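You operate a simulated robot arm through the tools that you are given. There is no shell and no other tool.

You run a simulated two-armed robot. Do the job below in one go: nothing can be reset, and whatever is moved stays where it is left.

TASK
Hold the grey tray with handles on the top of the steel bench steady with one hand and put the sleeve on the blue stub in it with the other.
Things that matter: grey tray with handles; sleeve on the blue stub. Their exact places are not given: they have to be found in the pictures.

The check looks at the end state, three seconds after you hand in, the way a careful person would. Anything else that was tipped, shoved, dropped, spilled or broken makes it a failure.

THE ROBOT
Two 7-joint arms with two-finger parallel grippers on one trunk, on a base that drives. Base frame: it is fixed to the floor where the robot stands at the start and does not move with it; the origin is under the middle of the robot, x ahead of it, y to its left, z up. Readings come in m, degrees, newtons and seconds.
The left shoulder is at the start at [0.07, 0.188, 1.069], the right one opposite. With the tool pointing down near the work surface each hand reaches from about 0.34 to 0.8 m from the robot's upright axis, wherever it stands, measured 20 degrees to its own side. Places, roughly: grey tray with handles [1.5, 4.75, 0.75]; sleeve on the blue stub (8x3x3 cm) [0.3, 3.9, 0.8]. Payload 3.91 kg a hand.
Tool frame (each hand has its own): the origin (TCP) lies between the finger pads and is the grasp point; the fingertips stand 0.03 m ahead of it; z points along the fingers, y is the line along which they close. Largest opening 0.11 m; finger width 0.02, thickness 0.01; the body of the gripper, 0.048 by 0.112 m, starts 0.055 m behind the TCP.
Orientation is that of the tool frame in the base frame, as [roll, pitch, yaw] about the fixed x, y, z axes, in that order (R = Rz(yaw) Ry(pitch) Rx(roll)). With the fingers straight down and closing along the base's y, the tool's x points along the base's -x, its y along +y and its z along -z.

THE INTERFACE
- The arms move only by the tool drive_tool. It takes "left_rows", "right_rows" or both (then of equal length, played together; a hand with none holds still); each is a list of rows, each a list of 7 numbers: the closure, from 0 (fully open) to 1 (shut), then the shift along the tool's x, y, z in m, then the turn, a rotation vector about the tool's x, y, z in degrees. In form: [[claw, dx, dy, dz, rx, ry, rz], ...]. A call has 1 to 20 rows; each row shifts and turns the commanded pose from where the row before left it, along the tool's axes as they then stand. Each row takes 0.2 s and may step no farther than 0.05 m and 8.6 degrees from the row before; otherwise, or with a gripper value out of range, the whole call is refused. A pose out of reach is approached as far as the arm can. The call stops where the force on the tool passes 40 N (or 10 N more than at its start, if that is more) or the arm is blocked; 0.2 s more then pass. Each finger travels about 0.072 m/s and halts on what it meets, pressing with about 40 N; the grip force reading is that of the motor and also rises with nothing between the fingers. The clock runs only during rows and for 0.2 s after the last one: add rows that do not move to give the fingers time. It gives the time, the measured TCP pose, the force on the tool (base axes), the opening and the grip force at its end, in the units of the frame above (readings bear some noise), with the torque about the TCP (base axes, N m) and any sound that the robot's microphone picked up.
- Cameras (640 x 400 px; columns grow to the right, rows downward): "scene" is now at [0.1273, 0.016, 1.2952]; the picture's right is [0.13, -0.99, -0.00], its down [-0.55, -0.07, -0.83] and it looks along [0.82, 0.11, -0.56] (base axes); focal length 274 px, centre (320, 200). "left" rides on the left gripper at [0.072, -0.017, -0.103] in its tool frame; the picture's right is [0.23, 0.97, 0.00], its down [-0.76, 0.18, -0.62] and it looks along [-0.61, 0.14, 0.78] (tool axes); focal length 222 px, centre (320, 200). "right" rides on the right gripper at [0.072, 0.017, -0.103] in its tool frame; the picture's right is [-0.23, 0.97, 0.00], its down [-0.76, -0.18, -0.62] and it looks along [-0.61, -0.14, 0.78] (tool axes); focal length 222 px, centre (320, 200).
- get_image(camera): a new picture of that camera. The clock stands still meanwhile.
- raise_lower(by): slides the trunk up (or, below 0, down) by that many m; the arms and the scene camera ride with it, the base frame stays. It gives what a move gives, with no picture.
- steer(legs): drives the robot by 1 to 6 legs, each [ahead, turn to the left] in m and degrees, along the robot's own axes; the way and the turn of a leg run together, so that a leg with both is an arc; at most 1.5 m and 180 degrees a leg. The arms and the cameras ride along, it lands a little off, and it stops where it bumps. It gives what a move gives.
- head_to(pan, tilt): turns the head with the scene camera to pan (to the left, within 86 degrees either way) and tilt (down, from -29 to 69), counted from straight ahead of the robot. It gives what a move gives.
- point_at(camera, pixels): for up to 12 pixels [column, row] of the newest picture of that camera ("zoom" is the newest enlarged one), the place [x, y, z] in the base frame of the surface seen there, good to about 0.002 m, but the place of the scene camera against the robot may be out by one fixed shift of up to 0.012 m in any direction. The clock stands still meanwhile.
- enlarge(camera, box): a new picture of the part [left, top, right, bottom] of that camera's present view, enlarged. The clock stands still meanwhile.
- job_done(): hands the job in; it is judged then, once.

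Leave the grippers open and the arms clear of the work at the hand-in unless told otherwise.

The tools are called after "Call:" as name(argument=value, ...) on one line, values as JSON. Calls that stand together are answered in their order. drive_tool: Moves the arms, as the interface text tells. Its arguments: {"type":"object","properties":{"left_rows":{"type":"array"},"right_rows":{"type":"array"}},"required":[]} The other tools are called the same way: raise_lower (by) slides the trunk up or down; steer (legs) drives the base; head_to (pan, tilt) turns the head that bears the scene camera; get_image (camera) takes a picture; point_at (camera, pixels) gives the place of the surface under pixels of a picture; enlarge (camera, box) takes an enlarged picture of a part of a camera's view; job_done () hands the job in.

At the start:

```text
time_s: 0.0
left_eef_pos: [0.5744, 0.2759, 1.1405]
left_orientation: [-179.9, 0.1, -180.0]
left_force: [0.3, -0.1, 0.4]
left_wrist_torque: [0.0, 0.01, 0.02]
left_width: 0.1099
left_grasp_force: 0.0
right_eef_pos: [0.5314, -0.2789, 0.9578]
right_orientation: [179.9, 0.0, -179.9]
right_force: [0.5, 0.3, 0.2]
right_wrist_torque: [-0.02, 0.01, 0.03]
right_width: 0.11
right_grasp_force: 0.1
trunk travel left (down, up): [-0.579, 0.361]
robot x, y, heading: [-0.0023, -0.0002, -0.3]
head pan, tilt: [7.5, 34.0]
```

scene: 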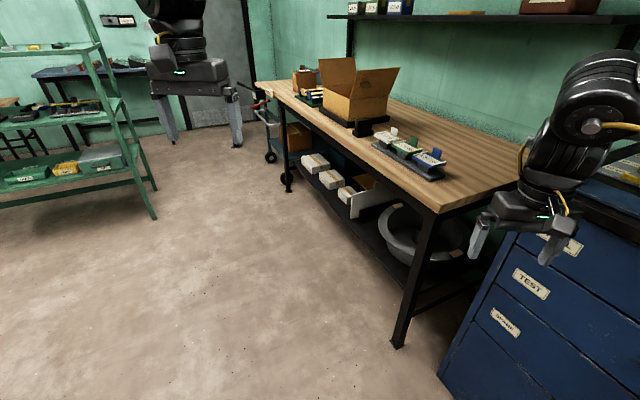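
right: 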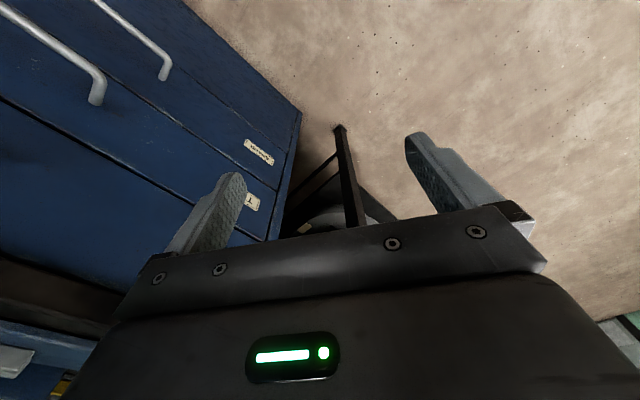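
left: 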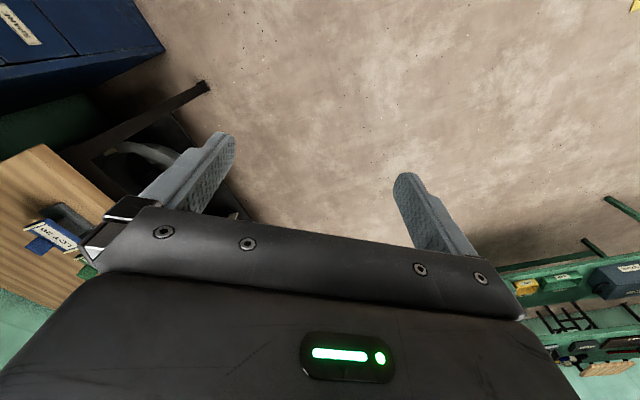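

I see a room with a wooden bench on the right, green shelving on the left. The tray (about [1.5, 4.75]) and the sleeve (about [0.3, 3.9]) are to the left and far away. I turn the head left to look for them.

Call:
head_to(pan=75, tilt=15)

Call:
get_image(camera="scene")

```text
time_s: 1.4
left_eef_pos: [0.574, 0.2752, 1.1399]
left_orientation: [180.0, -0.1, 179.9]
left_force: [0.6, 0.5, 0.5]
left_wrist_torque: [0.02, 0.01, -0.03]
left_width: 0.11
left_grasp_force: 0.0
right_eef_pos: [0.5323, -0.2779, 0.9592]
right_orientation: [-180.0, -0.1, 180.0]
right_force: [1.0, -0.3, 0.3]
right_wrist_torque: [-0.02, 0.0, 0.01]
right_width: 0.11
right_grasp_force: 0.1
trunk travel left (down, up): [-0.579, 0.361]
robot x, y, heading: [-0.0007, 0.0009, 0.1]
head pan, tilt: [75.0, 15.0]
```

```text
taken
```

scene: 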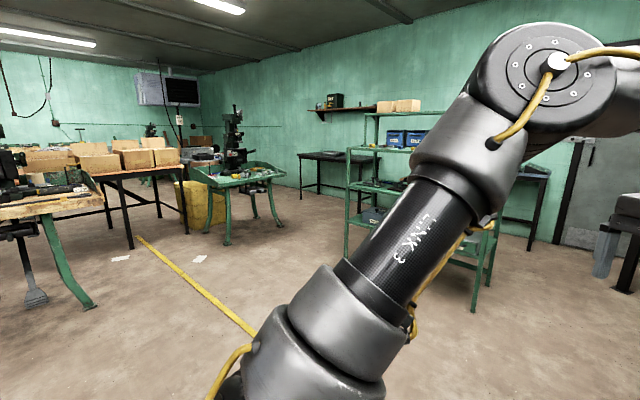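

The left arm blocks part of the view. I see a green machine stand at about (235,170), a dark bench at (335,155), a green shelf at (410,170). I ask for places of several of these.

Call:
point_at(camera="scene", pixels=[[240, 178], [335, 155], [375, 112], [345, 250], [473, 305], [540, 170], [225, 243], [283, 225], [165, 165], [130, 245], [92, 305], [300, 200]])

Call:
enlarge(camera="scene", box=[160, 80, 420, 260])

```text
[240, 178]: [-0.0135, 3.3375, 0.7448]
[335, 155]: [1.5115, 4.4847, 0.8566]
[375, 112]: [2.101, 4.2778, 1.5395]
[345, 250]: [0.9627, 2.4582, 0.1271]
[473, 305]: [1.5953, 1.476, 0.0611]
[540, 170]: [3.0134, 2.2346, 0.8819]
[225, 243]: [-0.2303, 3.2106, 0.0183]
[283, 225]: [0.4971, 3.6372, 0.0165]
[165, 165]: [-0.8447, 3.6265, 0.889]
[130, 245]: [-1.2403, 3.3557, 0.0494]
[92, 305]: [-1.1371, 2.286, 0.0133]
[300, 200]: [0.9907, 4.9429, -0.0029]
```

```text
2.22 times, centred on (290, 170) of scene
```

zoom: 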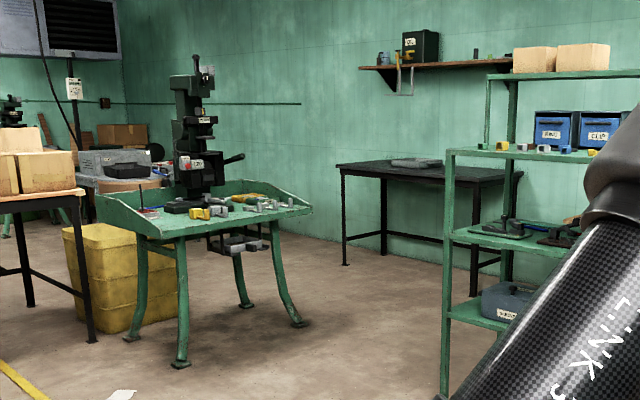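

The dark bench near [1.5, 4.5] carries a grey flat thing (the tray), and the green stand near [0, 3.4] carries small coloured parts. Nothing is within my hands' turning circle on the left (shelf leg nearest at [1.6,1.48]), so I turn 90 degrees left on the spot and look.

Call:
steer(legs=[[0, 88]])

Call:
head_to(pan=0, tilt=15)

Call:
get_image(camera="scene")

```text
time_s: 5.5
left_eef_pos: [-0.2511, 0.5859, 1.1402]
left_orientation: [-179.9, 0.0, -92.5]
left_force: [-0.7, 0.4, 1.1]
left_wrist_torque: [-0.05, 0.01, -0.02]
left_width: 0.11
left_grasp_force: 0.1
right_eef_pos: [0.3013, 0.5202, 0.9579]
right_orientation: [180.0, 0.0, -92.5]
right_force: [0.5, 0.2, 0.0]
right_wrist_torque: [0.01, 0.0, 0.0]
right_width: 0.1101
right_grasp_force: 0.0
trunk travel left (down, up): [-0.579, 0.361]
robot x, y, heading: [0.0013, -0.0007, 87.7]
head pan, tilt: [75.0, 15.0]
```

```text
time_s: 7.0
left_eef_pos: [-0.2497, 0.5858, 1.1382]
left_orientation: [-180.0, 0.0, -92.5]
left_force: [-0.3, -0.6, -0.5]
left_wrist_torque: [0.0, -0.01, 0.0]
left_width: 0.1099
left_grasp_force: 0.0
right_eef_pos: [0.3005, 0.5193, 0.9594]
right_orientation: [180.0, -0.1, -92.5]
right_force: [0.1, -0.7, -0.7]
right_wrist_torque: [0.0, 0.03, -0.01]
right_width: 0.11
right_grasp_force: 0.0
trunk travel left (down, up): [-0.579, 0.361]
robot x, y, heading: [0.0033, 0.0035, 87.5]
head pan, tilt: [0.0, 15.0]
```

```text
taken
```

scene: 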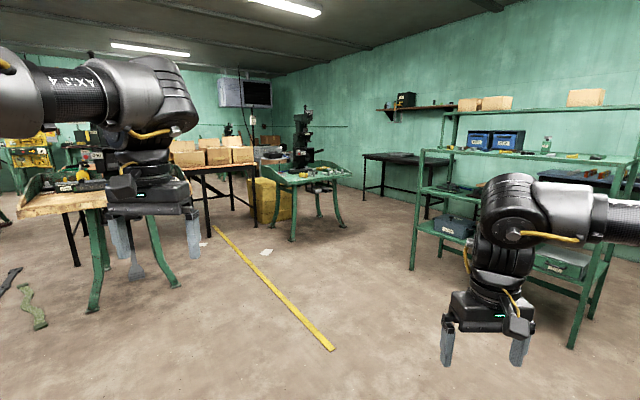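

The floor ahead is clear. The stand's front leg is at y≈3.2, so I drive 1.5 m ahead, ending about 1.7 m before it, and look again.

Call:
steer(legs=[[1.5, 0]])

Call:
get_image(camera="scene")

Call:
enlarge(camera="scene", box=[200, 100, 440, 260])

```text
time_s: 14.6
left_eef_pos: [-0.249, 2.108, 1.1406]
left_orientation: [-180.0, 0.0, -89.7]
left_force: [-0.9, -0.8, 0.5]
left_wrist_torque: [-0.03, 0.01, 0.04]
left_width: 0.1102
left_grasp_force: 0.2
right_eef_pos: [0.3056, 2.0704, 0.958]
right_orientation: [179.9, 0.1, -89.6]
right_force: [0.3, 0.4, -0.6]
right_wrist_torque: [-0.06, 0.0, -0.01]
right_width: 0.1102
right_grasp_force: 0.0
trunk travel left (down, up): [-0.579, 0.361]
robot x, y, heading: [0.0261, 1.5358, 90.2]
head pan, tilt: [0.0, 15.0]
```

```text
taken
```

scene: 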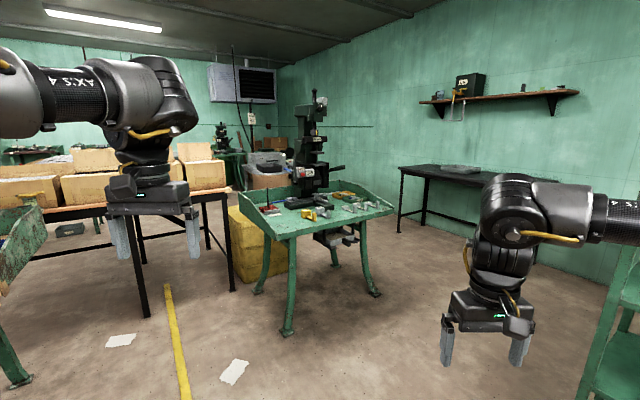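

```text
2.50 times, centred on (320, 180) of scene
```

zoom: 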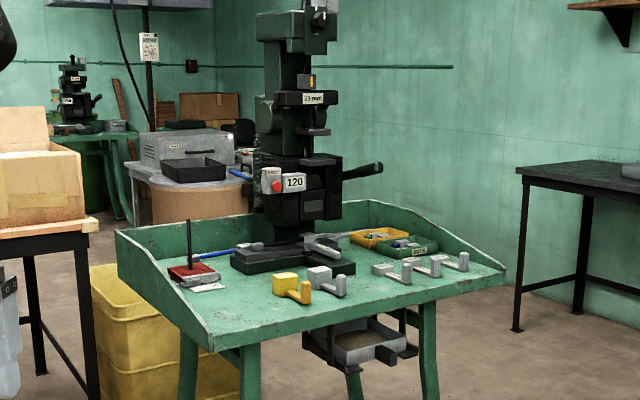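

I see the stand with a drill press and several small parts: yellow (zoom 290,285), grey (325,280), three grey parts (390,270),(425,265),(455,260). I ask for their places and the table edges.

Call:
point_at(camera="zoom", pixels=[[285, 283], [320, 278], [392, 268], [425, 262], [455, 258], [215, 352], [500, 278], [330, 200], [360, 330], [250, 305], [210, 285], [395, 245]])

Call:
enlarge(camera="scene", box=[290, 175, 400, 245])

```text
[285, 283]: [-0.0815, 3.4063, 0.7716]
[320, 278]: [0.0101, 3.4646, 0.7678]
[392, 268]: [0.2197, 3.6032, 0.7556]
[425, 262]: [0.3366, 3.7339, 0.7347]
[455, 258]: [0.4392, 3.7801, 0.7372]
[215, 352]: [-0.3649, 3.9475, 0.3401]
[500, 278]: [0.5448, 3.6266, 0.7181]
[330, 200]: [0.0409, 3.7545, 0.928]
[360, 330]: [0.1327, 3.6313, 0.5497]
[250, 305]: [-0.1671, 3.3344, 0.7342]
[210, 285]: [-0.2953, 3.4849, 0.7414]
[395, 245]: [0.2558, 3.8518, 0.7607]
```

```text
5.71 times, centred on (345, 210) of scene
```

zoom: 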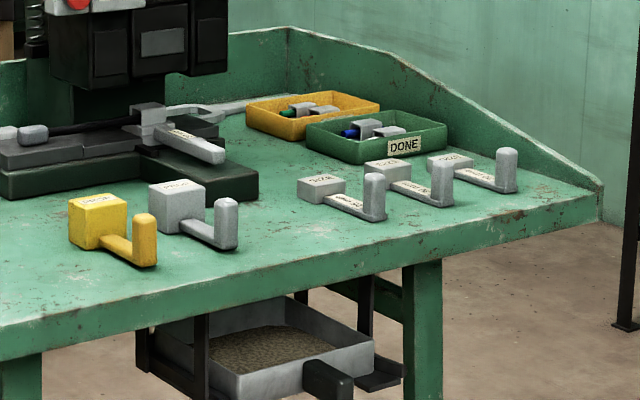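

In the enlarged view: yellow bin with a green stub, green "DONE" bin with a blue stub carrying a grey sleeve (zoom ~(365,130)). I get places there, and then look to the right to see the shelf and the clear floor between it and the stand.

Call:
point_at(camera="zoom", pixels=[[366, 128], [350, 133], [308, 128], [362, 155], [447, 130], [420, 118], [600, 200], [290, 110], [505, 155], [440, 170], [371, 180], [390, 132]])

Call:
head_to(pan=-45, tilt=25)

Call:
get_image(camera="scene")

```text
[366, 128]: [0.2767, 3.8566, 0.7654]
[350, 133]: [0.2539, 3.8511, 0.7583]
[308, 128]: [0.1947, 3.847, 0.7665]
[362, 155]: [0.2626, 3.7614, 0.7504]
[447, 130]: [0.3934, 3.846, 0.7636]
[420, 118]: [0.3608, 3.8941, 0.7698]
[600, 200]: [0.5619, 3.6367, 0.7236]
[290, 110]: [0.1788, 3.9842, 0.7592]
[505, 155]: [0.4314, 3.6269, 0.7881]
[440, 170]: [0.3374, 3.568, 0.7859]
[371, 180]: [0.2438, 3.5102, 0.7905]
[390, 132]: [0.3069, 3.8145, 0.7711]
```

```text
time_s: 15.7
left_eef_pos: [-0.2484, 2.1079, 1.1406]
left_orientation: [180.0, -0.1, -89.7]
left_force: [0.0, -0.7, -0.3]
left_wrist_torque: [-0.04, 0.0, 0.0]
left_width: 0.11
left_grasp_force: 0.2
right_eef_pos: [0.3063, 2.0692, 0.9583]
right_orientation: [-180.0, 0.0, -89.7]
right_force: [-0.2, 0.8, 0.6]
right_wrist_torque: [-0.01, -0.02, 0.04]
right_width: 0.1101
right_grasp_force: 0.0
trunk travel left (down, up): [-0.579, 0.361]
robot x, y, heading: [0.0274, 1.5385, 90.3]
head pan, tilt: [-45.0, 25.0]
```

```text
taken
```

scene: 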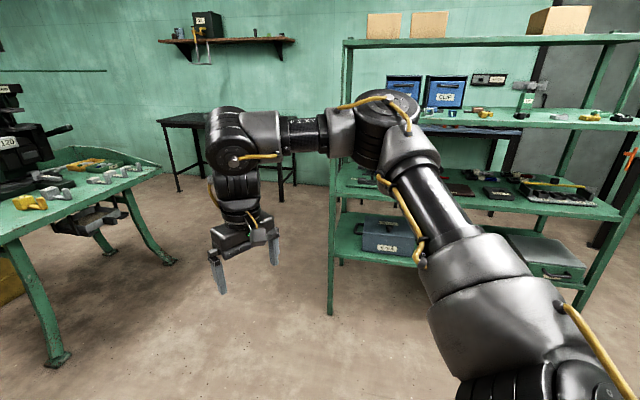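

I see the shelf (near leg at pixel (330,310)), the stand at left and the steel bench behind. I ask for places of those.

Call:
point_at(camera="scene", pixels=[[330, 308], [337, 180], [345, 100], [165, 262], [161, 171], [180, 190], [295, 185], [55, 355], [195, 122], [345, 42], [500, 112], [350, 232]])

```text
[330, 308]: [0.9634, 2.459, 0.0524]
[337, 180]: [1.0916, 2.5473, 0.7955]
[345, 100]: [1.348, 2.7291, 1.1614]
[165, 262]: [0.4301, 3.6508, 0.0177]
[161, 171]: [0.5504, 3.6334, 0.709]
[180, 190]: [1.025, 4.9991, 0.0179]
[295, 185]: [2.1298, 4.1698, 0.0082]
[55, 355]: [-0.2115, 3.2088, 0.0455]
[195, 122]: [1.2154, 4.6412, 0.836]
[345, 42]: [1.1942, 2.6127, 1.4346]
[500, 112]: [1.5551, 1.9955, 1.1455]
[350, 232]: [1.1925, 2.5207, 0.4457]
```

The shelf's near corner is at [0.96,2.46], its back corner near [1.35,2.73]; the stand's front-right corner is [0.56,3.63]. I'll pass midway between. First leg ahead 0.9 m, then turn right to heading ~41 degrees, then ahead 1.15 m to about [0.9,3.2].

Call:
steer(legs=[[0.9, 0], [0, -49.5], [1.1, 0]])

Call:
head_to(pan=50, tilt=30)

Call:
get_image(camera="scene")

```text
time_s: 27.7
left_eef_pos: [1.1257, 3.677, 1.1389]
left_orientation: [-180.0, 0.0, -139.7]
left_force: [-1.1, 0.6, -0.4]
left_wrist_torque: [0.02, -0.01, 0.02]
left_width: 0.1102
left_grasp_force: 0.0
right_eef_pos: [1.4509, 3.2259, 0.9586]
right_orientation: [-179.9, 0.0, -139.8]
right_force: [0.5, -0.7, 1.4]
right_wrist_torque: [-0.02, 0.0, -0.02]
right_width: 0.1097
right_grasp_force: 0.0
trunk travel left (down, up): [-0.579, 0.361]
robot x, y, heading: [0.8663, 3.0962, 40.1]
head pan, tilt: [-45.0, 25.0]
```

```text
time_s: 29.4
left_eef_pos: [1.1268, 3.6775, 1.1402]
left_orientation: [179.9, 0.0, -139.9]
left_force: [-0.4, -0.6, -0.3]
left_wrist_torque: [0.0, -0.01, 0.01]
left_width: 0.11
left_grasp_force: 0.1
right_eef_pos: [1.4517, 3.2262, 0.9586]
right_orientation: [180.0, 0.0, -139.8]
right_force: [-1.0, 0.0, 0.2]
right_wrist_torque: [0.01, 0.01, -0.04]
right_width: 0.1101
right_grasp_force: 0.0
trunk travel left (down, up): [-0.579, 0.361]
robot x, y, heading: [0.8645, 3.0968, 40.2]
head pan, tilt: [50.0, 30.0]
```

```text
taken
```

scene: 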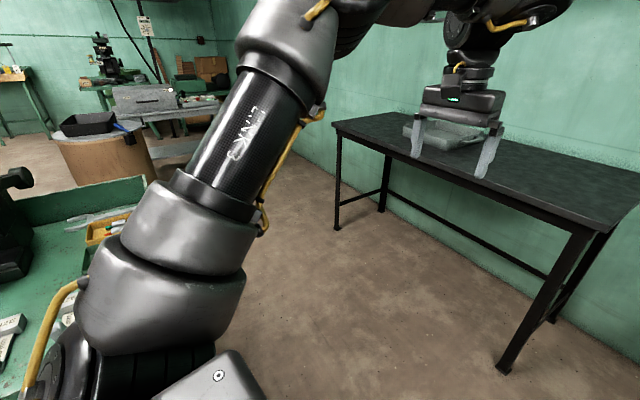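

The left arm hides the stand. The steel bench with the grey tray (440,135) is beyond. I get places of bench edges and tray, then turn the head to see more.

Call:
point_at(camera="scene", pixels=[[333, 122], [600, 228], [336, 228], [503, 368], [382, 210], [410, 113], [445, 140], [460, 130], [150, 180], [120, 130], [480, 120], [400, 145]])

Call:
enlarge(camera="scene", box=[330, 90, 560, 230])

```text
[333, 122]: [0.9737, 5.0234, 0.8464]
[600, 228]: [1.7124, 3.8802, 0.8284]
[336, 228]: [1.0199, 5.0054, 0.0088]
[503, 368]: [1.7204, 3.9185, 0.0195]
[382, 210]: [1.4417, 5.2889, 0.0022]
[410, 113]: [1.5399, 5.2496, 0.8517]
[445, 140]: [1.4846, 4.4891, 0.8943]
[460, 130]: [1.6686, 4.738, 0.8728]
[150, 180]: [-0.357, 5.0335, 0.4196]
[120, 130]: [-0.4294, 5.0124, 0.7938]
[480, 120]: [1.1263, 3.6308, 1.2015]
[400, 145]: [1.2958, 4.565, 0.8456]
```

```text
2.78 times, centred on (445, 160) of scene
```

zoom: 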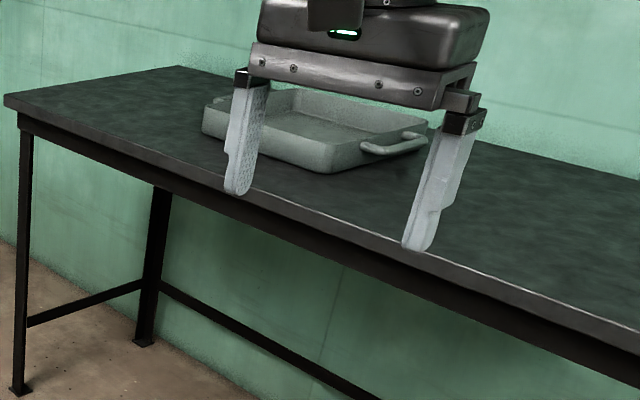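

The bench front edge runs from [0.97,5.02] to [1.73,3.86] at z≈0.845, tray around [1.6,4.7]. I move to stand between stand and bench: ahead 0.25, turn left 55, then ahead 0.3, and look at the stand's right side.

Call:
steer(legs=[[0.25, 0], [0, 55], [0.25, 0]])

Call:
head_to(pan=60, tilt=35)

Call:
get_image(camera="scene")

```text
time_s: 35.2
left_eef_pos: [0.6869, 4.0458, 1.1406]
left_orientation: [-180.0, 0.0, -83.3]
left_force: [0.8, 0.3, 0.4]
left_wrist_torque: [0.01, -0.01, -0.01]
left_width: 0.11
left_grasp_force: 0.1
right_eef_pos: [1.2414, 4.0667, 0.9589]
right_orientation: [180.0, 0.2, -83.4]
right_force: [0.7, -0.2, 0.1]
right_wrist_torque: [0.0, 0.05, -0.01]
right_width: 0.1097
right_grasp_force: 0.1
trunk travel left (down, up): [-0.579, 0.361]
robot x, y, heading: [1.0268, 3.5081, 96.6]
head pan, tilt: [50.0, 30.0]
```

```text
time_s: 35.9
left_eef_pos: [0.6856, 4.045, 1.1394]
left_orientation: [-180.0, 0.0, -83.2]
left_force: [0.9, 0.1, 0.1]
left_wrist_torque: [-0.03, 0.0, 0.04]
left_width: 0.1097
left_grasp_force: 0.1
right_eef_pos: [1.2423, 4.0682, 0.9588]
right_orientation: [180.0, 0.1, -83.5]
right_force: [0.1, -0.8, 0.5]
right_wrist_torque: [-0.01, -0.02, 0.0]
right_width: 0.1099
right_grasp_force: 0.0
trunk travel left (down, up): [-0.579, 0.361]
robot x, y, heading: [1.0278, 3.5053, 96.7]
head pan, tilt: [60.0, 35.0]
```

```text
taken
```

scene: 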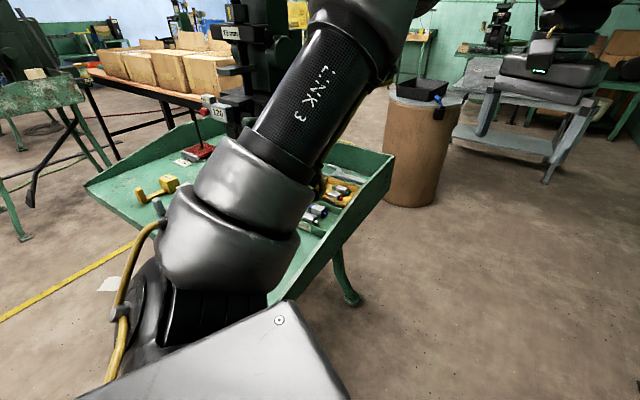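

I see the stand's sideboard with its back corner near (390,160), the bins partly hidden, and a barrel behind. I read these places.

Call:
point_at(camera="scene", pixels=[[391, 158], [365, 195], [330, 235], [316, 211], [322, 208], [345, 188], [400, 190], [420, 92], [355, 298], [340, 150], [300, 270], [308, 228]])

Call:
enlarge(camera="scene", box=[280, 120, 440, 260])

```text
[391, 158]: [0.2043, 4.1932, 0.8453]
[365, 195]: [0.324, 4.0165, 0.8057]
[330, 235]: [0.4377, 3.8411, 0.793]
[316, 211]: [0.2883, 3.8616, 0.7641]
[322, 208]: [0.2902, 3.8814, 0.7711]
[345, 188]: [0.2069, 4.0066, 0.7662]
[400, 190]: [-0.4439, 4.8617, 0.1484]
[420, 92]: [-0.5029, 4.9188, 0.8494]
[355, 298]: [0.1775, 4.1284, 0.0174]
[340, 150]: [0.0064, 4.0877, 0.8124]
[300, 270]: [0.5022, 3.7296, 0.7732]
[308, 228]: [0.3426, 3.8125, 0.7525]
```

```text
2.86 times, centred on (360, 190) of scene
```

zoom: 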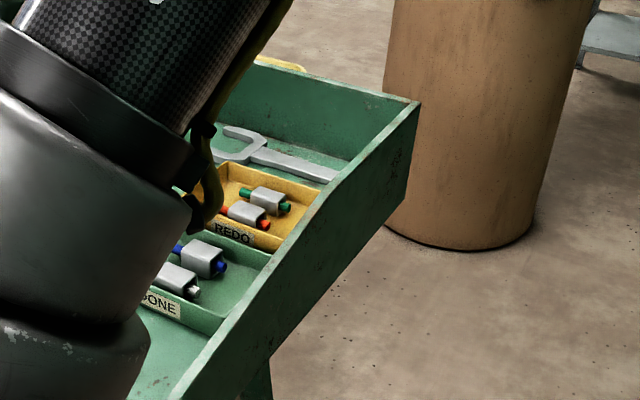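

The sideboard tops out at z≈0.845, below my fingertips (0.93), so it is safe to swing over. The wanted piece: grey sleeve on blue stub in the "DONE" bin at about [0.289,3.87], axis roughly along [0.92,0.39]. I drive ahead 0.385 and turn left 105 to face the stand's right side.

Call:
steer(legs=[[0.385, 0], [0, 105]])

Call:
head_to(pan=-5, tilt=45)

Call:
get_image(camera="scene")

```text
time_s: 42.6
left_eef_pos: [0.5328, 3.4351, 1.1396]
left_orientation: [-179.9, -0.1, 19.7]
left_force: [0.3, -0.1, 1.4]
left_wrist_torque: [-0.01, 0.02, 0.01]
left_width: 0.1098
left_grasp_force: 0.0
right_eef_pos: [0.3865, 3.9705, 0.9576]
right_orientation: [-180.0, 0.0, 19.6]
right_force: [0.0, -1.1, -0.8]
right_wrist_torque: [-0.02, 0.02, -0.02]
right_width: 0.1099
right_grasp_force: 0.0
trunk travel left (down, up): [-0.579, 0.361]
robot x, y, heading: [0.9819, 3.8886, -160.5]
head pan, tilt: [60.0, 35.0]
```

```text
time_s: 44.0
left_eef_pos: [0.5319, 3.4349, 1.1399]
left_orientation: [-179.9, 0.0, 19.6]
left_force: [-0.5, 1.0, 0.3]
left_wrist_torque: [0.0, -0.03, 0.01]
left_width: 0.1099
left_grasp_force: 0.1
right_eef_pos: [0.386, 3.9717, 0.958]
right_orientation: [179.9, 0.1, 19.7]
right_force: [0.5, 0.5, 0.4]
right_wrist_torque: [-0.03, 0.02, -0.02]
right_width: 0.1098
right_grasp_force: 0.0
trunk travel left (down, up): [-0.579, 0.361]
robot x, y, heading: [0.9776, 3.8883, -160.2]
head pan, tilt: [-5.0, 45.0]
```

```text
taken
```

scene: 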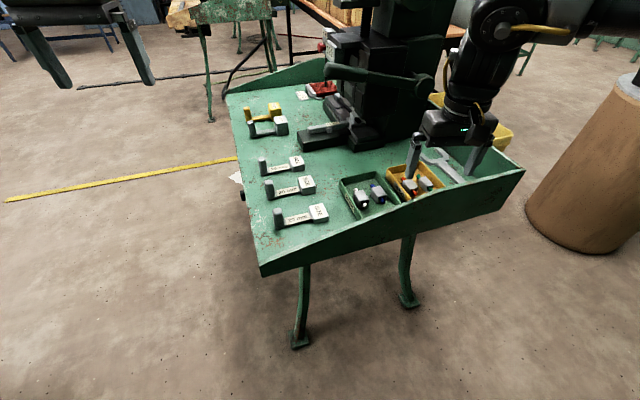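

Now I stand at [0.98,3.89], heading 199.7°. The green bin is at (370,195). I zoom in on the bins and look with the right wrist camera.

Call:
enlarge(camera="scene", box=[325, 150, 453, 230])

Call:
get_image(camera="right")

```text
5.00 times, centred on (389, 190) of scene
```

zoom: 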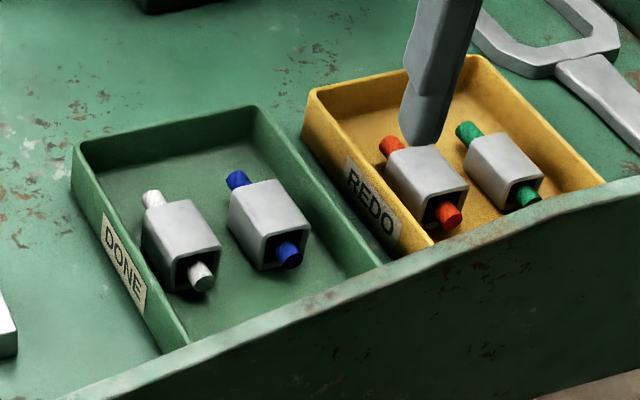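

```text
taken
```

right: 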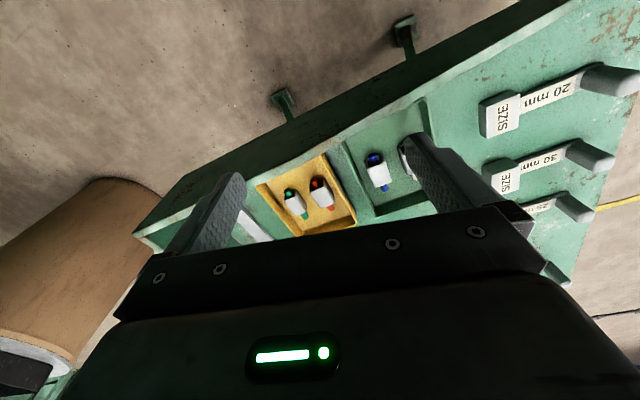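

The blue-stub sleeve is a square tube around a blue rod, right one in the green bin. I read points on its top face corners, rod ends, neighbour and bin walls.

Call:
point_at(camera="zoom", pixels=[[231, 195], [277, 183], [306, 224], [260, 236], [238, 180], [290, 254], [268, 210], [207, 238], [190, 205], [330, 200], [265, 115], [175, 320]])

Call:
point_at(camera="right", pixels=[[375, 160], [378, 175], [384, 187], [370, 175], [388, 173], [402, 160], [345, 160]])

```text
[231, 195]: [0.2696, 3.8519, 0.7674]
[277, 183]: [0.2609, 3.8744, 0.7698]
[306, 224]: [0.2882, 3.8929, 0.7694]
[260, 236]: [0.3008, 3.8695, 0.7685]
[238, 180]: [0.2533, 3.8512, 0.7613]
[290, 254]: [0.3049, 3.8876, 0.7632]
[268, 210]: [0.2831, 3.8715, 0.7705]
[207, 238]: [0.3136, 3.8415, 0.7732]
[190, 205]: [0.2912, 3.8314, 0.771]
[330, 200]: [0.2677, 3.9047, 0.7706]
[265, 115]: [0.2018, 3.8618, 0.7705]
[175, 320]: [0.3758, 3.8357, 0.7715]
```

```text
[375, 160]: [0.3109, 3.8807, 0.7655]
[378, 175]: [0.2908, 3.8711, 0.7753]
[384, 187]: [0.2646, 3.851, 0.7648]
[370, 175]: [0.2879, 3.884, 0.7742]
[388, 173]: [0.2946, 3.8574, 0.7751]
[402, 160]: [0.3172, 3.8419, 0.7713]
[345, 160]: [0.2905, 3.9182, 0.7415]
```

The wrist camera gives the sleeve top at z≈0.775, centre near [0.282,3.872], axis at about 32°; the right bin wall is ~0.034 m to one side, the white neighbour's edge ~0.04 m on the other. I move the right hand above it at z≈0.88, turn the yaw to ~32°, and partly close to about 0.044 m opening, then look again.

Call:
drive_tool(right_rows=[[0.6, -0.0331, 0.01465, 0.0195, 0, 0, 0], [0.6, -0.0331, 0.01465, 0.0195, 0, 0, 0], [0.6, -0.0331, 0.01465, 0.0195, 0, 0, 0], [0.6, -0.0331, 0.01465, 0.0195, 0, 0, 0], [0.6, 0, 0, 0, 0, 0, -6.15], [0.6, 0, 0, 0, 0, 0, -6.15], [0.6, 0, 0, 0, 0, 0, 0], [0.6, 0, 0, 0, 0, 0, 0]])

Call:
get_image(camera="right")

Call:
enlarge(camera="scene", box=[325, 150, 453, 230])

```text
time_s: 45.8
left_eef_pos: [0.5327, 3.4354, 1.1413]
left_orientation: [180.0, 0.0, 19.7]
left_force: [0.0, -0.1, -0.1]
left_wrist_torque: [0.01, 0.01, -0.01]
left_width: 0.11
left_grasp_force: 0.1
right_eef_pos: [0.2808, 3.8713, 0.8811]
right_orientation: [-179.9, 0.0, 32.0]
right_force: [1.0, 0.2, 0.1]
right_wrist_torque: [0.01, 0.01, 0.03]
right_width: 0.0438
right_grasp_force: 0.0
trunk travel left (down, up): [-0.579, 0.361]
robot x, y, heading: [0.9789, 3.8866, -160.5]
head pan, tilt: [-5.0, 45.0]
```

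```text
taken
```

right: 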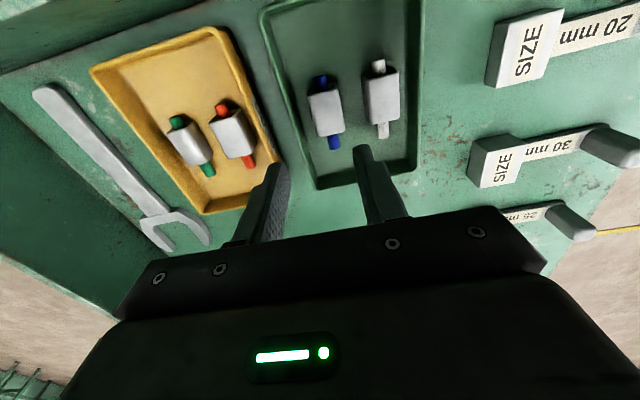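

```text
5.00 times, centred on (389, 190) of scene
```

zoom: 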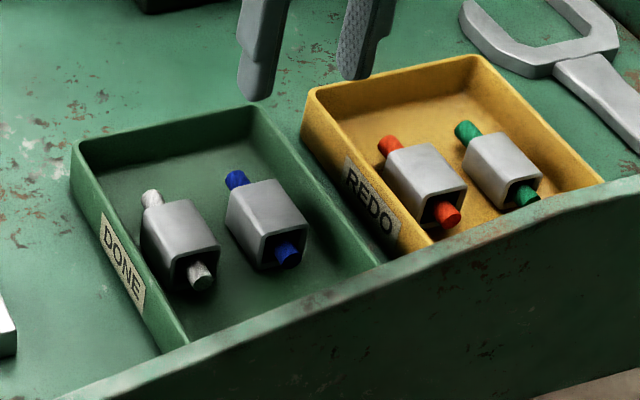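

Good wrist view: blue sleeve top face about (310,95)–(343,133), rod ends (321,80) and (334,144). I read points there.

Call:
enlarge(camera="right", box=[256, 40, 448, 160])

```text
3.33 times, centred on (352, 100) of right
```

zoom: 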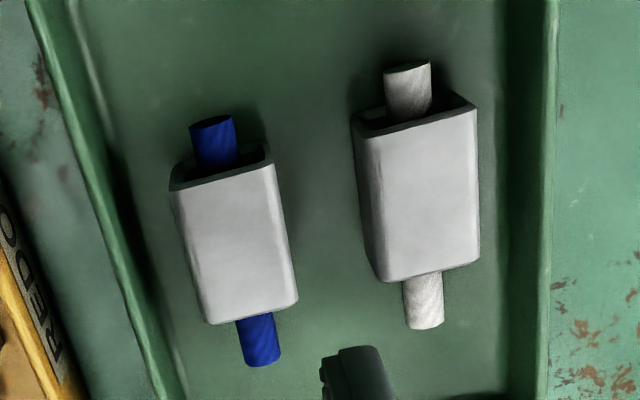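

Call:
point_at(camera="zoom", pixels=[[180, 195], [268, 175], [291, 300], [210, 318], [234, 245], [212, 125], [262, 360], [365, 135], [385, 272], [110, 230], [320, 230], [225, 160]])

```text
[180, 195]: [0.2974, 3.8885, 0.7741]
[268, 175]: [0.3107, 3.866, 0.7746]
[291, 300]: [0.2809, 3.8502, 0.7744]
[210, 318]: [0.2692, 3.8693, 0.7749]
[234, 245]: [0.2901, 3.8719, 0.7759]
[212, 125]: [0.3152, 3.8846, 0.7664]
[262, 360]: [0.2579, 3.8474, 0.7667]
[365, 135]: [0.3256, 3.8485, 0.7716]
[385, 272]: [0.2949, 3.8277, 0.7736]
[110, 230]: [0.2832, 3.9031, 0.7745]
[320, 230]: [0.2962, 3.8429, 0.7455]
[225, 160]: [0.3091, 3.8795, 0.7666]
```

Sleeve centre is [0.2896,3.8685], top z 0.7745, bin floor 0.7455, axis ~31.5°; the rod sits centred in the tube, so they are one piece. I shift the hand over the centre (slightly biased to the white side), close to 0.038 m and descend to z≈0.815 first, then check.

Call:
drive_tool(right_rows=[[0.6545, 0.006, 0.0086, 0.0, 0, 0, 0], [0.6545, 0, 0, 0.022, 0, 0, 0], [0.6545, 0, 0, 0.022, 0, 0, 0], [0.6545, 0, 0, 0.022, 0, 0, 0], [0.6545, 0, 0, 0, 0, 0, 0]])

Call:
get_image(camera="right")

Call:
enlarge(camera="scene", box=[325, 150, 453, 230])

```text
time_s: 47.0
left_eef_pos: [0.5332, 3.4366, 1.1401]
left_orientation: [-179.9, 0.0, 19.7]
left_force: [0.1, 0.7, -0.9]
left_wrist_torque: [0.01, 0.02, -0.02]
left_width: 0.1098
left_grasp_force: 0.0
right_eef_pos: [0.2907, 3.8675, 0.8152]
right_orientation: [-180.0, 0.2, 31.9]
right_force: [-0.1, -0.5, 0.7]
right_wrist_torque: [0.01, -0.01, 0.04]
right_width: 0.038
right_grasp_force: 0.0
trunk travel left (down, up): [-0.579, 0.361]
robot x, y, heading: [0.9802, 3.8883, -160.2]
head pan, tilt: [-5.0, 45.0]
```

```text
taken
```

right: 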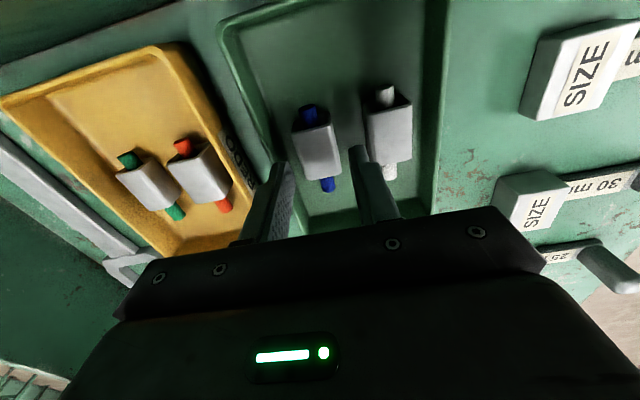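

```text
5.00 times, centred on (389, 190) of scene
```

zoom: 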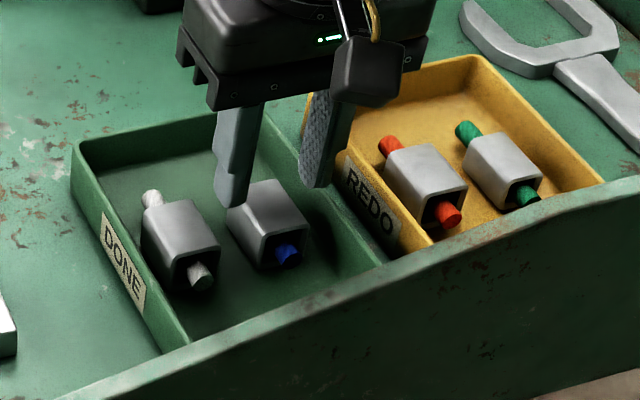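

I zoom the wrist view to compare the fingertip places against the sleeve sides.

Call:
enlarge(camera="right", box=[224, 80, 416, 200])

```text
3.33 times, centred on (320, 140) of right
```

zoom: 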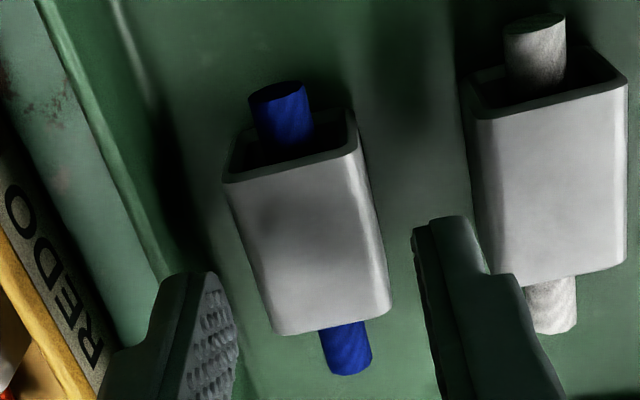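

Call:
point_at(camera="zoom", pixels=[[205, 278], [170, 285], [228, 300], [430, 222], [418, 232], [465, 222], [235, 190], [355, 160], [385, 300], [280, 325], [120, 200], [480, 120]])

```text
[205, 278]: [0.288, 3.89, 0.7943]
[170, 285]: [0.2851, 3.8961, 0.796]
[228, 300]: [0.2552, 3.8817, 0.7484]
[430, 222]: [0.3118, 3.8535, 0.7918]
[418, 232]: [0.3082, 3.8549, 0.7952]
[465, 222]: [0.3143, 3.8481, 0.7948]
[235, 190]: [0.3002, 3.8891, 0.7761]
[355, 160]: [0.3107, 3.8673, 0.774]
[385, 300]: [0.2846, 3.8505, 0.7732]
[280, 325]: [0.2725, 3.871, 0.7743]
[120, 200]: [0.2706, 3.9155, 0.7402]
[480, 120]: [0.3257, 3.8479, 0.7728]
```

The fingers (inner ±0.019, outer ±0.029 m) straddle the sleeve (−0.0125…+0.0145) and clear the wall (0.0345) and the white neighbour (−0.035). I descend 0.034 m to z≈0.781.

Call:
drive_tool(right_rows=[[0.6545, 0, 0, 0.012, 0, 0, 0], [0.6545, 0, 0, 0.012, 0, 0, 0], [0.6545, 0, 0, 0.01, 0, 0, 0], [0.6545, 0, 0, 0, 0, 0, 0]])

Call:
get_image(camera="right")

Call:
enlarge(camera="scene", box=[325, 150, 453, 230])

```text
time_s: 48.0
left_eef_pos: [0.5336, 3.4351, 1.14]
left_orientation: [180.0, 0.1, 19.6]
left_force: [0.5, 0.1, -0.1]
left_wrist_torque: [0.04, 0.02, 0.03]
left_width: 0.11
left_grasp_force: 0.0
right_eef_pos: [0.2908, 3.8665, 0.7793]
right_orientation: [180.0, 0.0, 31.9]
right_force: [-0.1, -0.4, 0.0]
right_wrist_torque: [-0.04, 0.03, -0.03]
right_width: 0.0379
right_grasp_force: 0.0
trunk travel left (down, up): [-0.579, 0.361]
robot x, y, heading: [0.9815, 3.8878, -160.1]
head pan, tilt: [-5.0, 45.0]
```

```text
taken
```

right: 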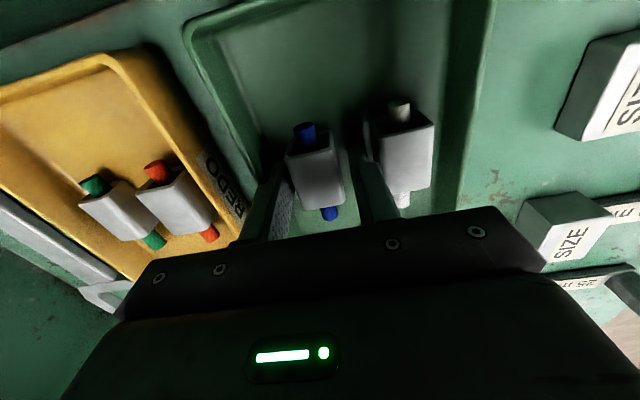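

```text
5.00 times, centred on (389, 190) of scene
```

zoom: 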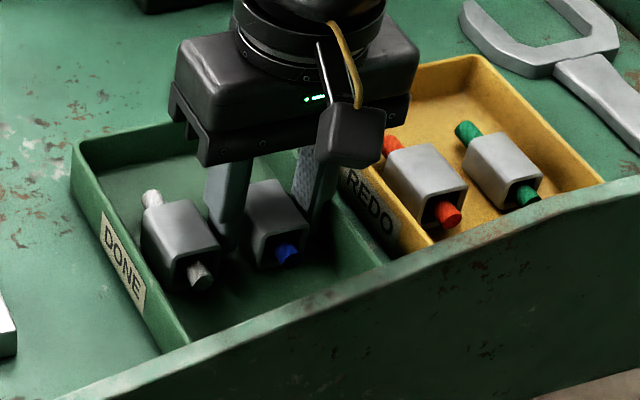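

The fingers are on either side of the sleeve with no contact force. Now I close the gripper in place.

Call:
drive_tool(right_rows=[[0.75, 0, 0, 0, 0, 0, 0], [1, 0, 0, 0, 0, 0, 0], [1, 0, 0, 0, 0, 0, 0], [1, 0, 0, 0, 0, 0, 0]])

Call:
enlarge(camera="scene", box=[325, 150, 453, 230])

```text
time_s: 49.0
left_eef_pos: [0.5319, 3.4353, 1.139]
left_orientation: [-179.9, 0.0, 19.6]
left_force: [-0.4, 0.4, 0.1]
left_wrist_torque: [0.0, -0.02, -0.01]
left_width: 0.11
left_grasp_force: 0.1
right_eef_pos: [0.2921, 3.8655, 0.7802]
right_orientation: [179.9, 0.0, 31.9]
right_force: [-0.3, 0.7, 0.2]
right_wrist_torque: [0.0, 0.0, -0.02]
right_width: 0.0278
right_grasp_force: 40.1
trunk travel left (down, up): [-0.579, 0.361]
robot x, y, heading: [0.9821, 3.889, -160.4]
head pan, tilt: [-5.0, 45.0]
```

```text
5.00 times, centred on (389, 190) of scene
```

zoom: 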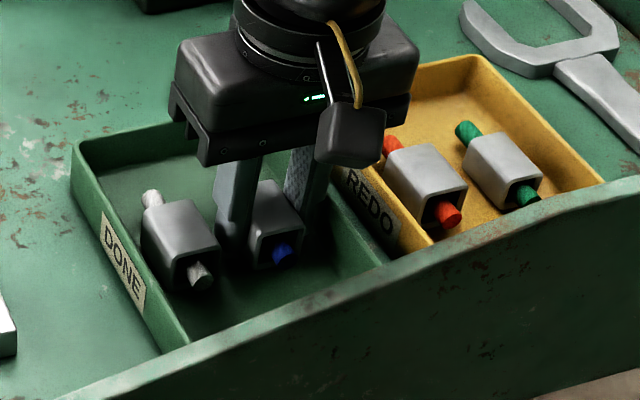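

The grip holds at 0.0278 m with 40 N. I lift slowly straight up by 0.2 m.

Call:
drive_tool(right_rows=[[1, 0, 0, -0.01, 0, 0, 0], [1, 0, 0, -0.015, 0, 0, 0], [1, 0, 0, -0.025, 0, 0, 0], [1, 0, 0, -0.03, 0, 0, 0], [1, 0, 0, -0.03, 0, 0, 0], [1, 0, 0, -0.03, 0, 0, 0], [1, 0, 0, -0.03, 0, 0, 0], [1, 0, 0, -0.03, 0, 0, 0], [1, 0, 0, 0, 0, 0, 0]])

Call:
get_image(camera="right")

Call:
get_image(camera="scene")

```text
time_s: 51.0
left_eef_pos: [0.5312, 3.4364, 1.14]
left_orientation: [180.0, -0.1, 19.7]
left_force: [0.5, -0.5, -0.7]
left_wrist_torque: [-0.01, -0.04, -0.03]
left_width: 0.1101
left_grasp_force: 0.0
right_eef_pos: [0.2892, 3.8688, 0.9807]
right_orientation: [-180.0, 0.0, 31.8]
right_force: [-0.1, -0.1, -0.2]
right_wrist_torque: [0.01, -0.02, 0.02]
right_width: 0.0277
right_grasp_force: 39.9
trunk travel left (down, up): [-0.579, 0.361]
robot x, y, heading: [0.9794, 3.8885, -160.3]
head pan, tilt: [-5.0, 45.0]
```

```text
taken
```

right: 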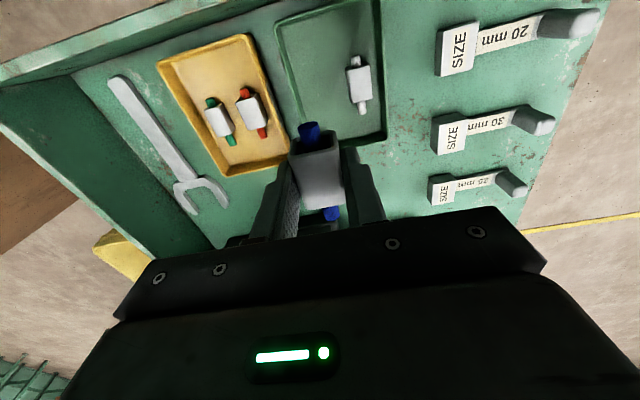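

```text
taken
```

scene: 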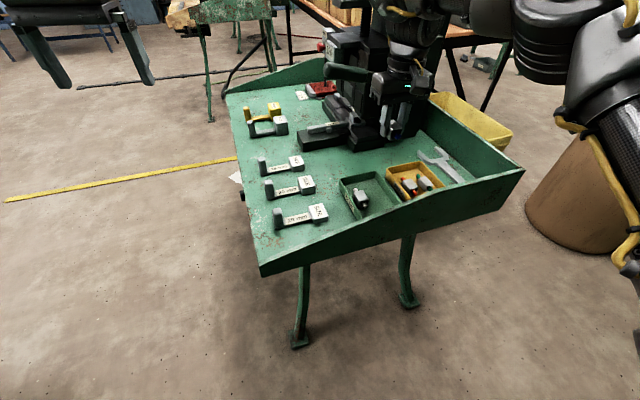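

The sleeve with its blue stub came up cleanly. I pull the hand back toward me and up, away from the press, before turning.

Call:
drive_tool(right_rows=[[1, 0.03, 0, -0.01, 0, 0, 0], [1, 0.04, 0, -0.02, 0, 0, 0], [1, 0.04, 0, -0.02, 0, 0, 0], [1, 0.03, 0, -0.02, 0, 0, 6.15], [1, 0, 0, 0, 0, 0, 6.15], [1, 0, 0, 0, 0, 0, 0]])

Call:
steer(legs=[[0, -150]])

Call:
head_to(pan=-5, tilt=35)

Call:
get_image(camera="scene")

```text
time_s: 52.4
left_eef_pos: [0.5323, 3.4351, 1.1398]
left_orientation: [180.0, 0.0, 19.7]
left_force: [0.2, -0.4, 0.2]
left_wrist_torque: [0.01, 0.01, 0.02]
left_width: 0.1103
left_grasp_force: 0.1
right_eef_pos: [0.4108, 3.9428, 1.0502]
right_orientation: [-180.0, 0.1, 19.6]
right_force: [-0.4, 0.6, -0.3]
right_wrist_torque: [-0.04, 0.04, -0.01]
right_width: 0.0279
right_grasp_force: 40.4
trunk travel left (down, up): [-0.579, 0.361]
robot x, y, heading: [0.9835, 3.8889, -160.7]
head pan, tilt: [-5.0, 45.0]
```

```text
time_s: 58.8
left_eef_pos: [1.1059, 4.5123, 1.1397]
left_orientation: [180.0, 0.0, -127.0]
left_force: [0.4, -0.1, 0.1]
left_wrist_torque: [0.0, 0.01, 0.02]
left_width: 0.1099
left_grasp_force: 0.1
right_eef_pos: [1.4876, 4.1574, 1.0497]
right_orientation: [180.0, 0.1, -127.0]
right_force: [-0.8, -0.1, -0.2]
right_wrist_torque: [0.0, 0.04, 0.02]
right_width: 0.028
right_grasp_force: 39.7
trunk travel left (down, up): [-0.579, 0.361]
robot x, y, heading: [0.9818, 3.8929, 53.1]
head pan, tilt: [-5.0, 45.0]
```

```text
time_s: 59.5
left_eef_pos: [1.1067, 4.512, 1.1397]
left_orientation: [-180.0, 0.1, -126.9]
left_force: [0.2, -0.1, 0.4]
left_wrist_torque: [0.02, 0.0, 0.04]
left_width: 0.11
left_grasp_force: 0.1
right_eef_pos: [1.4884, 4.1564, 1.0495]
right_orientation: [180.0, -0.1, -126.9]
right_force: [0.4, -0.4, -0.1]
right_wrist_torque: [-0.02, 0.01, 0.05]
right_width: 0.0278
right_grasp_force: 40.0
trunk travel left (down, up): [-0.579, 0.361]
robot x, y, heading: [0.9808, 3.886, 53.0]
head pan, tilt: [-5.0, 35.0]
```

```text
taken
```

scene: 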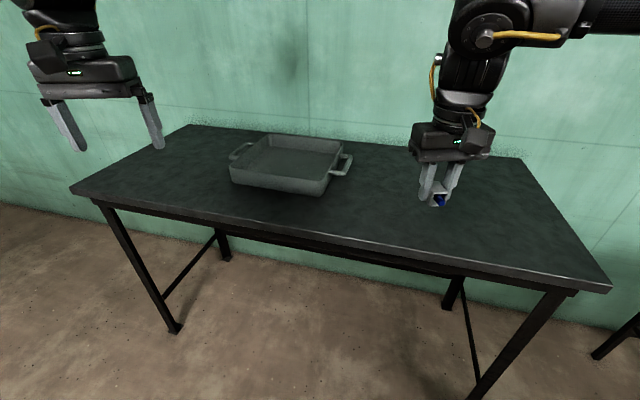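

The tray at (290,163) has a handle at its left end (238,150) and right end (343,165). I zoom in and read points.

Call:
enlarge(camera="scene", box=[210, 115, 370, 215])

```text
4.00 times, centred on (290, 165) of scene
```

zoom: 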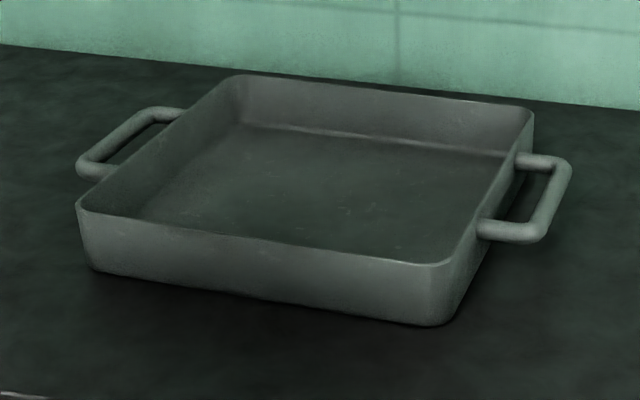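

Call:
point_at(camera="zoom", pixels=[[80, 205], [445, 262], [530, 112], [240, 78], [100, 150], [165, 113], [95, 170], [560, 195], [520, 232], [540, 160], [330, 190], [260, 330]])

Call:
point_at(camera="scene", pixels=[[75, 190], [610, 285], [190, 126], [525, 158], [440, 200], [430, 250]])

```text
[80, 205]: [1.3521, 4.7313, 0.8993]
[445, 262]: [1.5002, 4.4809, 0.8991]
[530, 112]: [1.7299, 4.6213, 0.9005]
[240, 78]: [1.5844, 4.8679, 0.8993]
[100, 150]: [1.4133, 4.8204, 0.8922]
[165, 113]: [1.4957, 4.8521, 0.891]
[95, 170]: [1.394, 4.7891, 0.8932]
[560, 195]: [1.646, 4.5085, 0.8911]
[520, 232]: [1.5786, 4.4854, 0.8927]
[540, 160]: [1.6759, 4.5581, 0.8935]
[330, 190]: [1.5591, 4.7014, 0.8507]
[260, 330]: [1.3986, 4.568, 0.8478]
```

```text
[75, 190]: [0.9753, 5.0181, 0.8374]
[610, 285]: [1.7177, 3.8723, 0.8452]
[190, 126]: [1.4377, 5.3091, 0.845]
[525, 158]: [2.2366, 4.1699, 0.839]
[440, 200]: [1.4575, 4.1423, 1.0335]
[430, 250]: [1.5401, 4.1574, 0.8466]
```

The tray: rim corners [1.352,4.731], [1.500,4.481], [1.730,4.621], [1.584,4.868], rim z≈0.90, floor z≈0.85; handles stick out to the left and right ends, bars about 0.195 m from the centre [1.542,4.675]. I want to stand at about [0.954,4.371], heading 31.5°. My hands (z 1.05 and 1.14) are higher than the rim. I turn left 40, drive 0.485, turn right 61.5.

Call:
steer(legs=[[0, 40], [0.485, 0], [0, -61.5]])

Call:
head_to(pan=0, tilt=45)

Call:
get_image(camera="scene")

Call:
get_image(camera="left")

Call:
get_image(camera="right")

```text
time_s: 66.9
left_eef_pos: [1.3016, 4.8991, 1.1401]
left_orientation: [180.0, 0.1, -148.0]
left_force: [-0.6, 0.5, -0.9]
left_wrist_torque: [-0.04, 0.0, -0.01]
left_width: 0.1101
left_grasp_force: 0.1
right_eef_pos: [1.5278, 4.4301, 1.0498]
right_orientation: [-180.0, 0.1, -148.1]
right_force: [0.0, 0.5, -0.7]
right_wrist_torque: [0.03, 0.03, 0.01]
right_width: 0.0277
right_grasp_force: 39.9
trunk travel left (down, up): [-0.579, 0.361]
robot x, y, heading: [0.9577, 4.3591, 31.8]
head pan, tilt: [-5.0, 35.0]
```

```text
time_s: 67.6
left_eef_pos: [1.302, 4.8997, 1.1395]
left_orientation: [-180.0, 0.0, -148.1]
left_force: [-0.4, -0.8, -0.4]
left_wrist_torque: [0.0, 0.0, 0.02]
left_width: 0.1099
left_grasp_force: 0.1
right_eef_pos: [1.5278, 4.4289, 1.0492]
right_orientation: [180.0, 0.0, -148.2]
right_force: [-0.1, 0.5, -0.7]
right_wrist_torque: [-0.01, 0.01, -0.01]
right_width: 0.0277
right_grasp_force: 39.8
trunk travel left (down, up): [-0.579, 0.361]
robot x, y, heading: [0.9548, 4.3642, 31.6]
head pan, tilt: [0.0, 45.0]
```

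```text
taken
```

scene: 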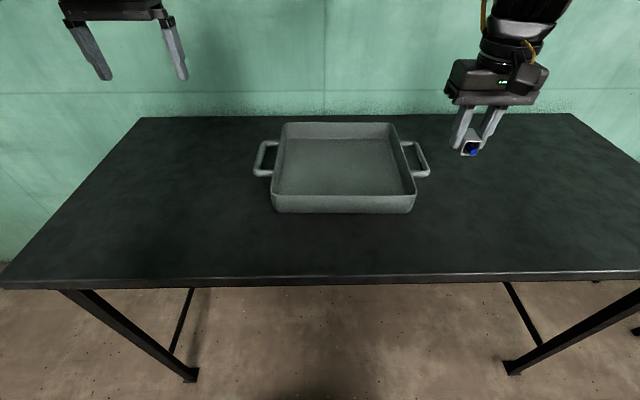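

```text
taken
```

left: 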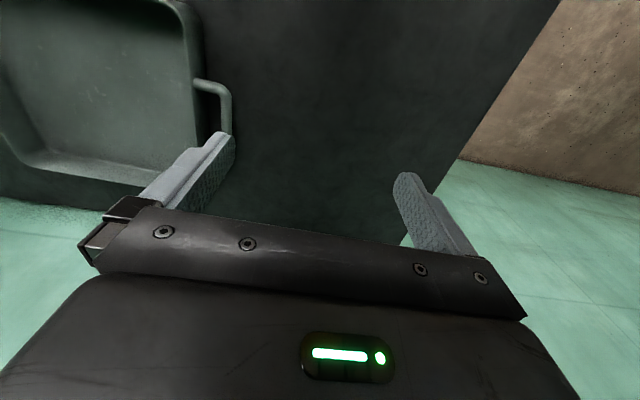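

```text
taken
```

right: 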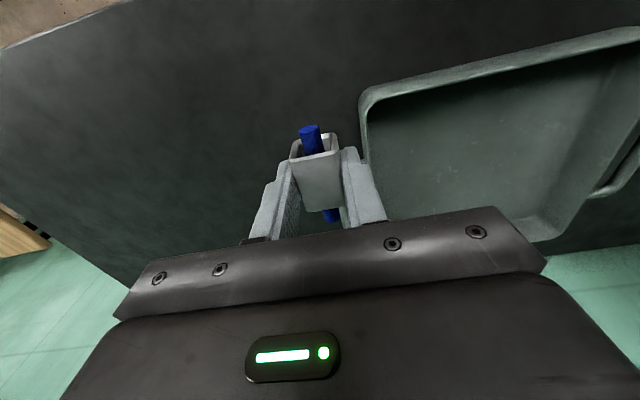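

I stand as planned. The left camera sees the left handle near (215,95). I zoom it and read points for a precise alignment.

Call:
enlarge(camera="left", box=[140, 40, 300, 140])

Call:
point_at(camera="zoom", pixels=[[365, 250], [355, 300], [358, 350], [340, 205], [260, 165], [250, 100], [300, 260], [480, 250]])

```text
4.00 times, centred on (220, 90) of left
```

zoom: 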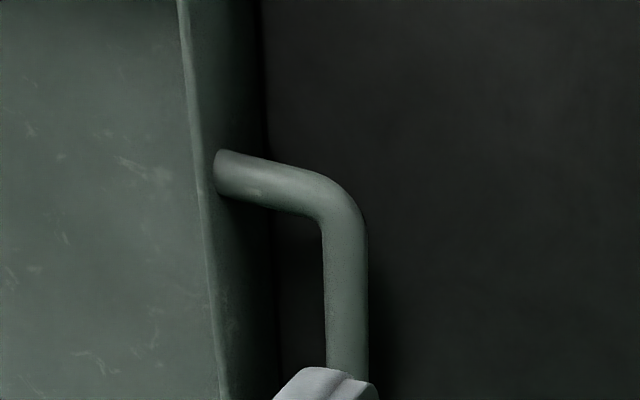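

```text
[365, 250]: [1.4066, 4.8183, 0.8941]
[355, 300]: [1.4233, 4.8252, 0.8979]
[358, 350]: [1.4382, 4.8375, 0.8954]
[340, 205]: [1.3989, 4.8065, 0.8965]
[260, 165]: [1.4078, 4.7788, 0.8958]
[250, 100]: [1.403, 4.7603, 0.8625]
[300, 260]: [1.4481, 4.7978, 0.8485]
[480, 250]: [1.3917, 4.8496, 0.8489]
```

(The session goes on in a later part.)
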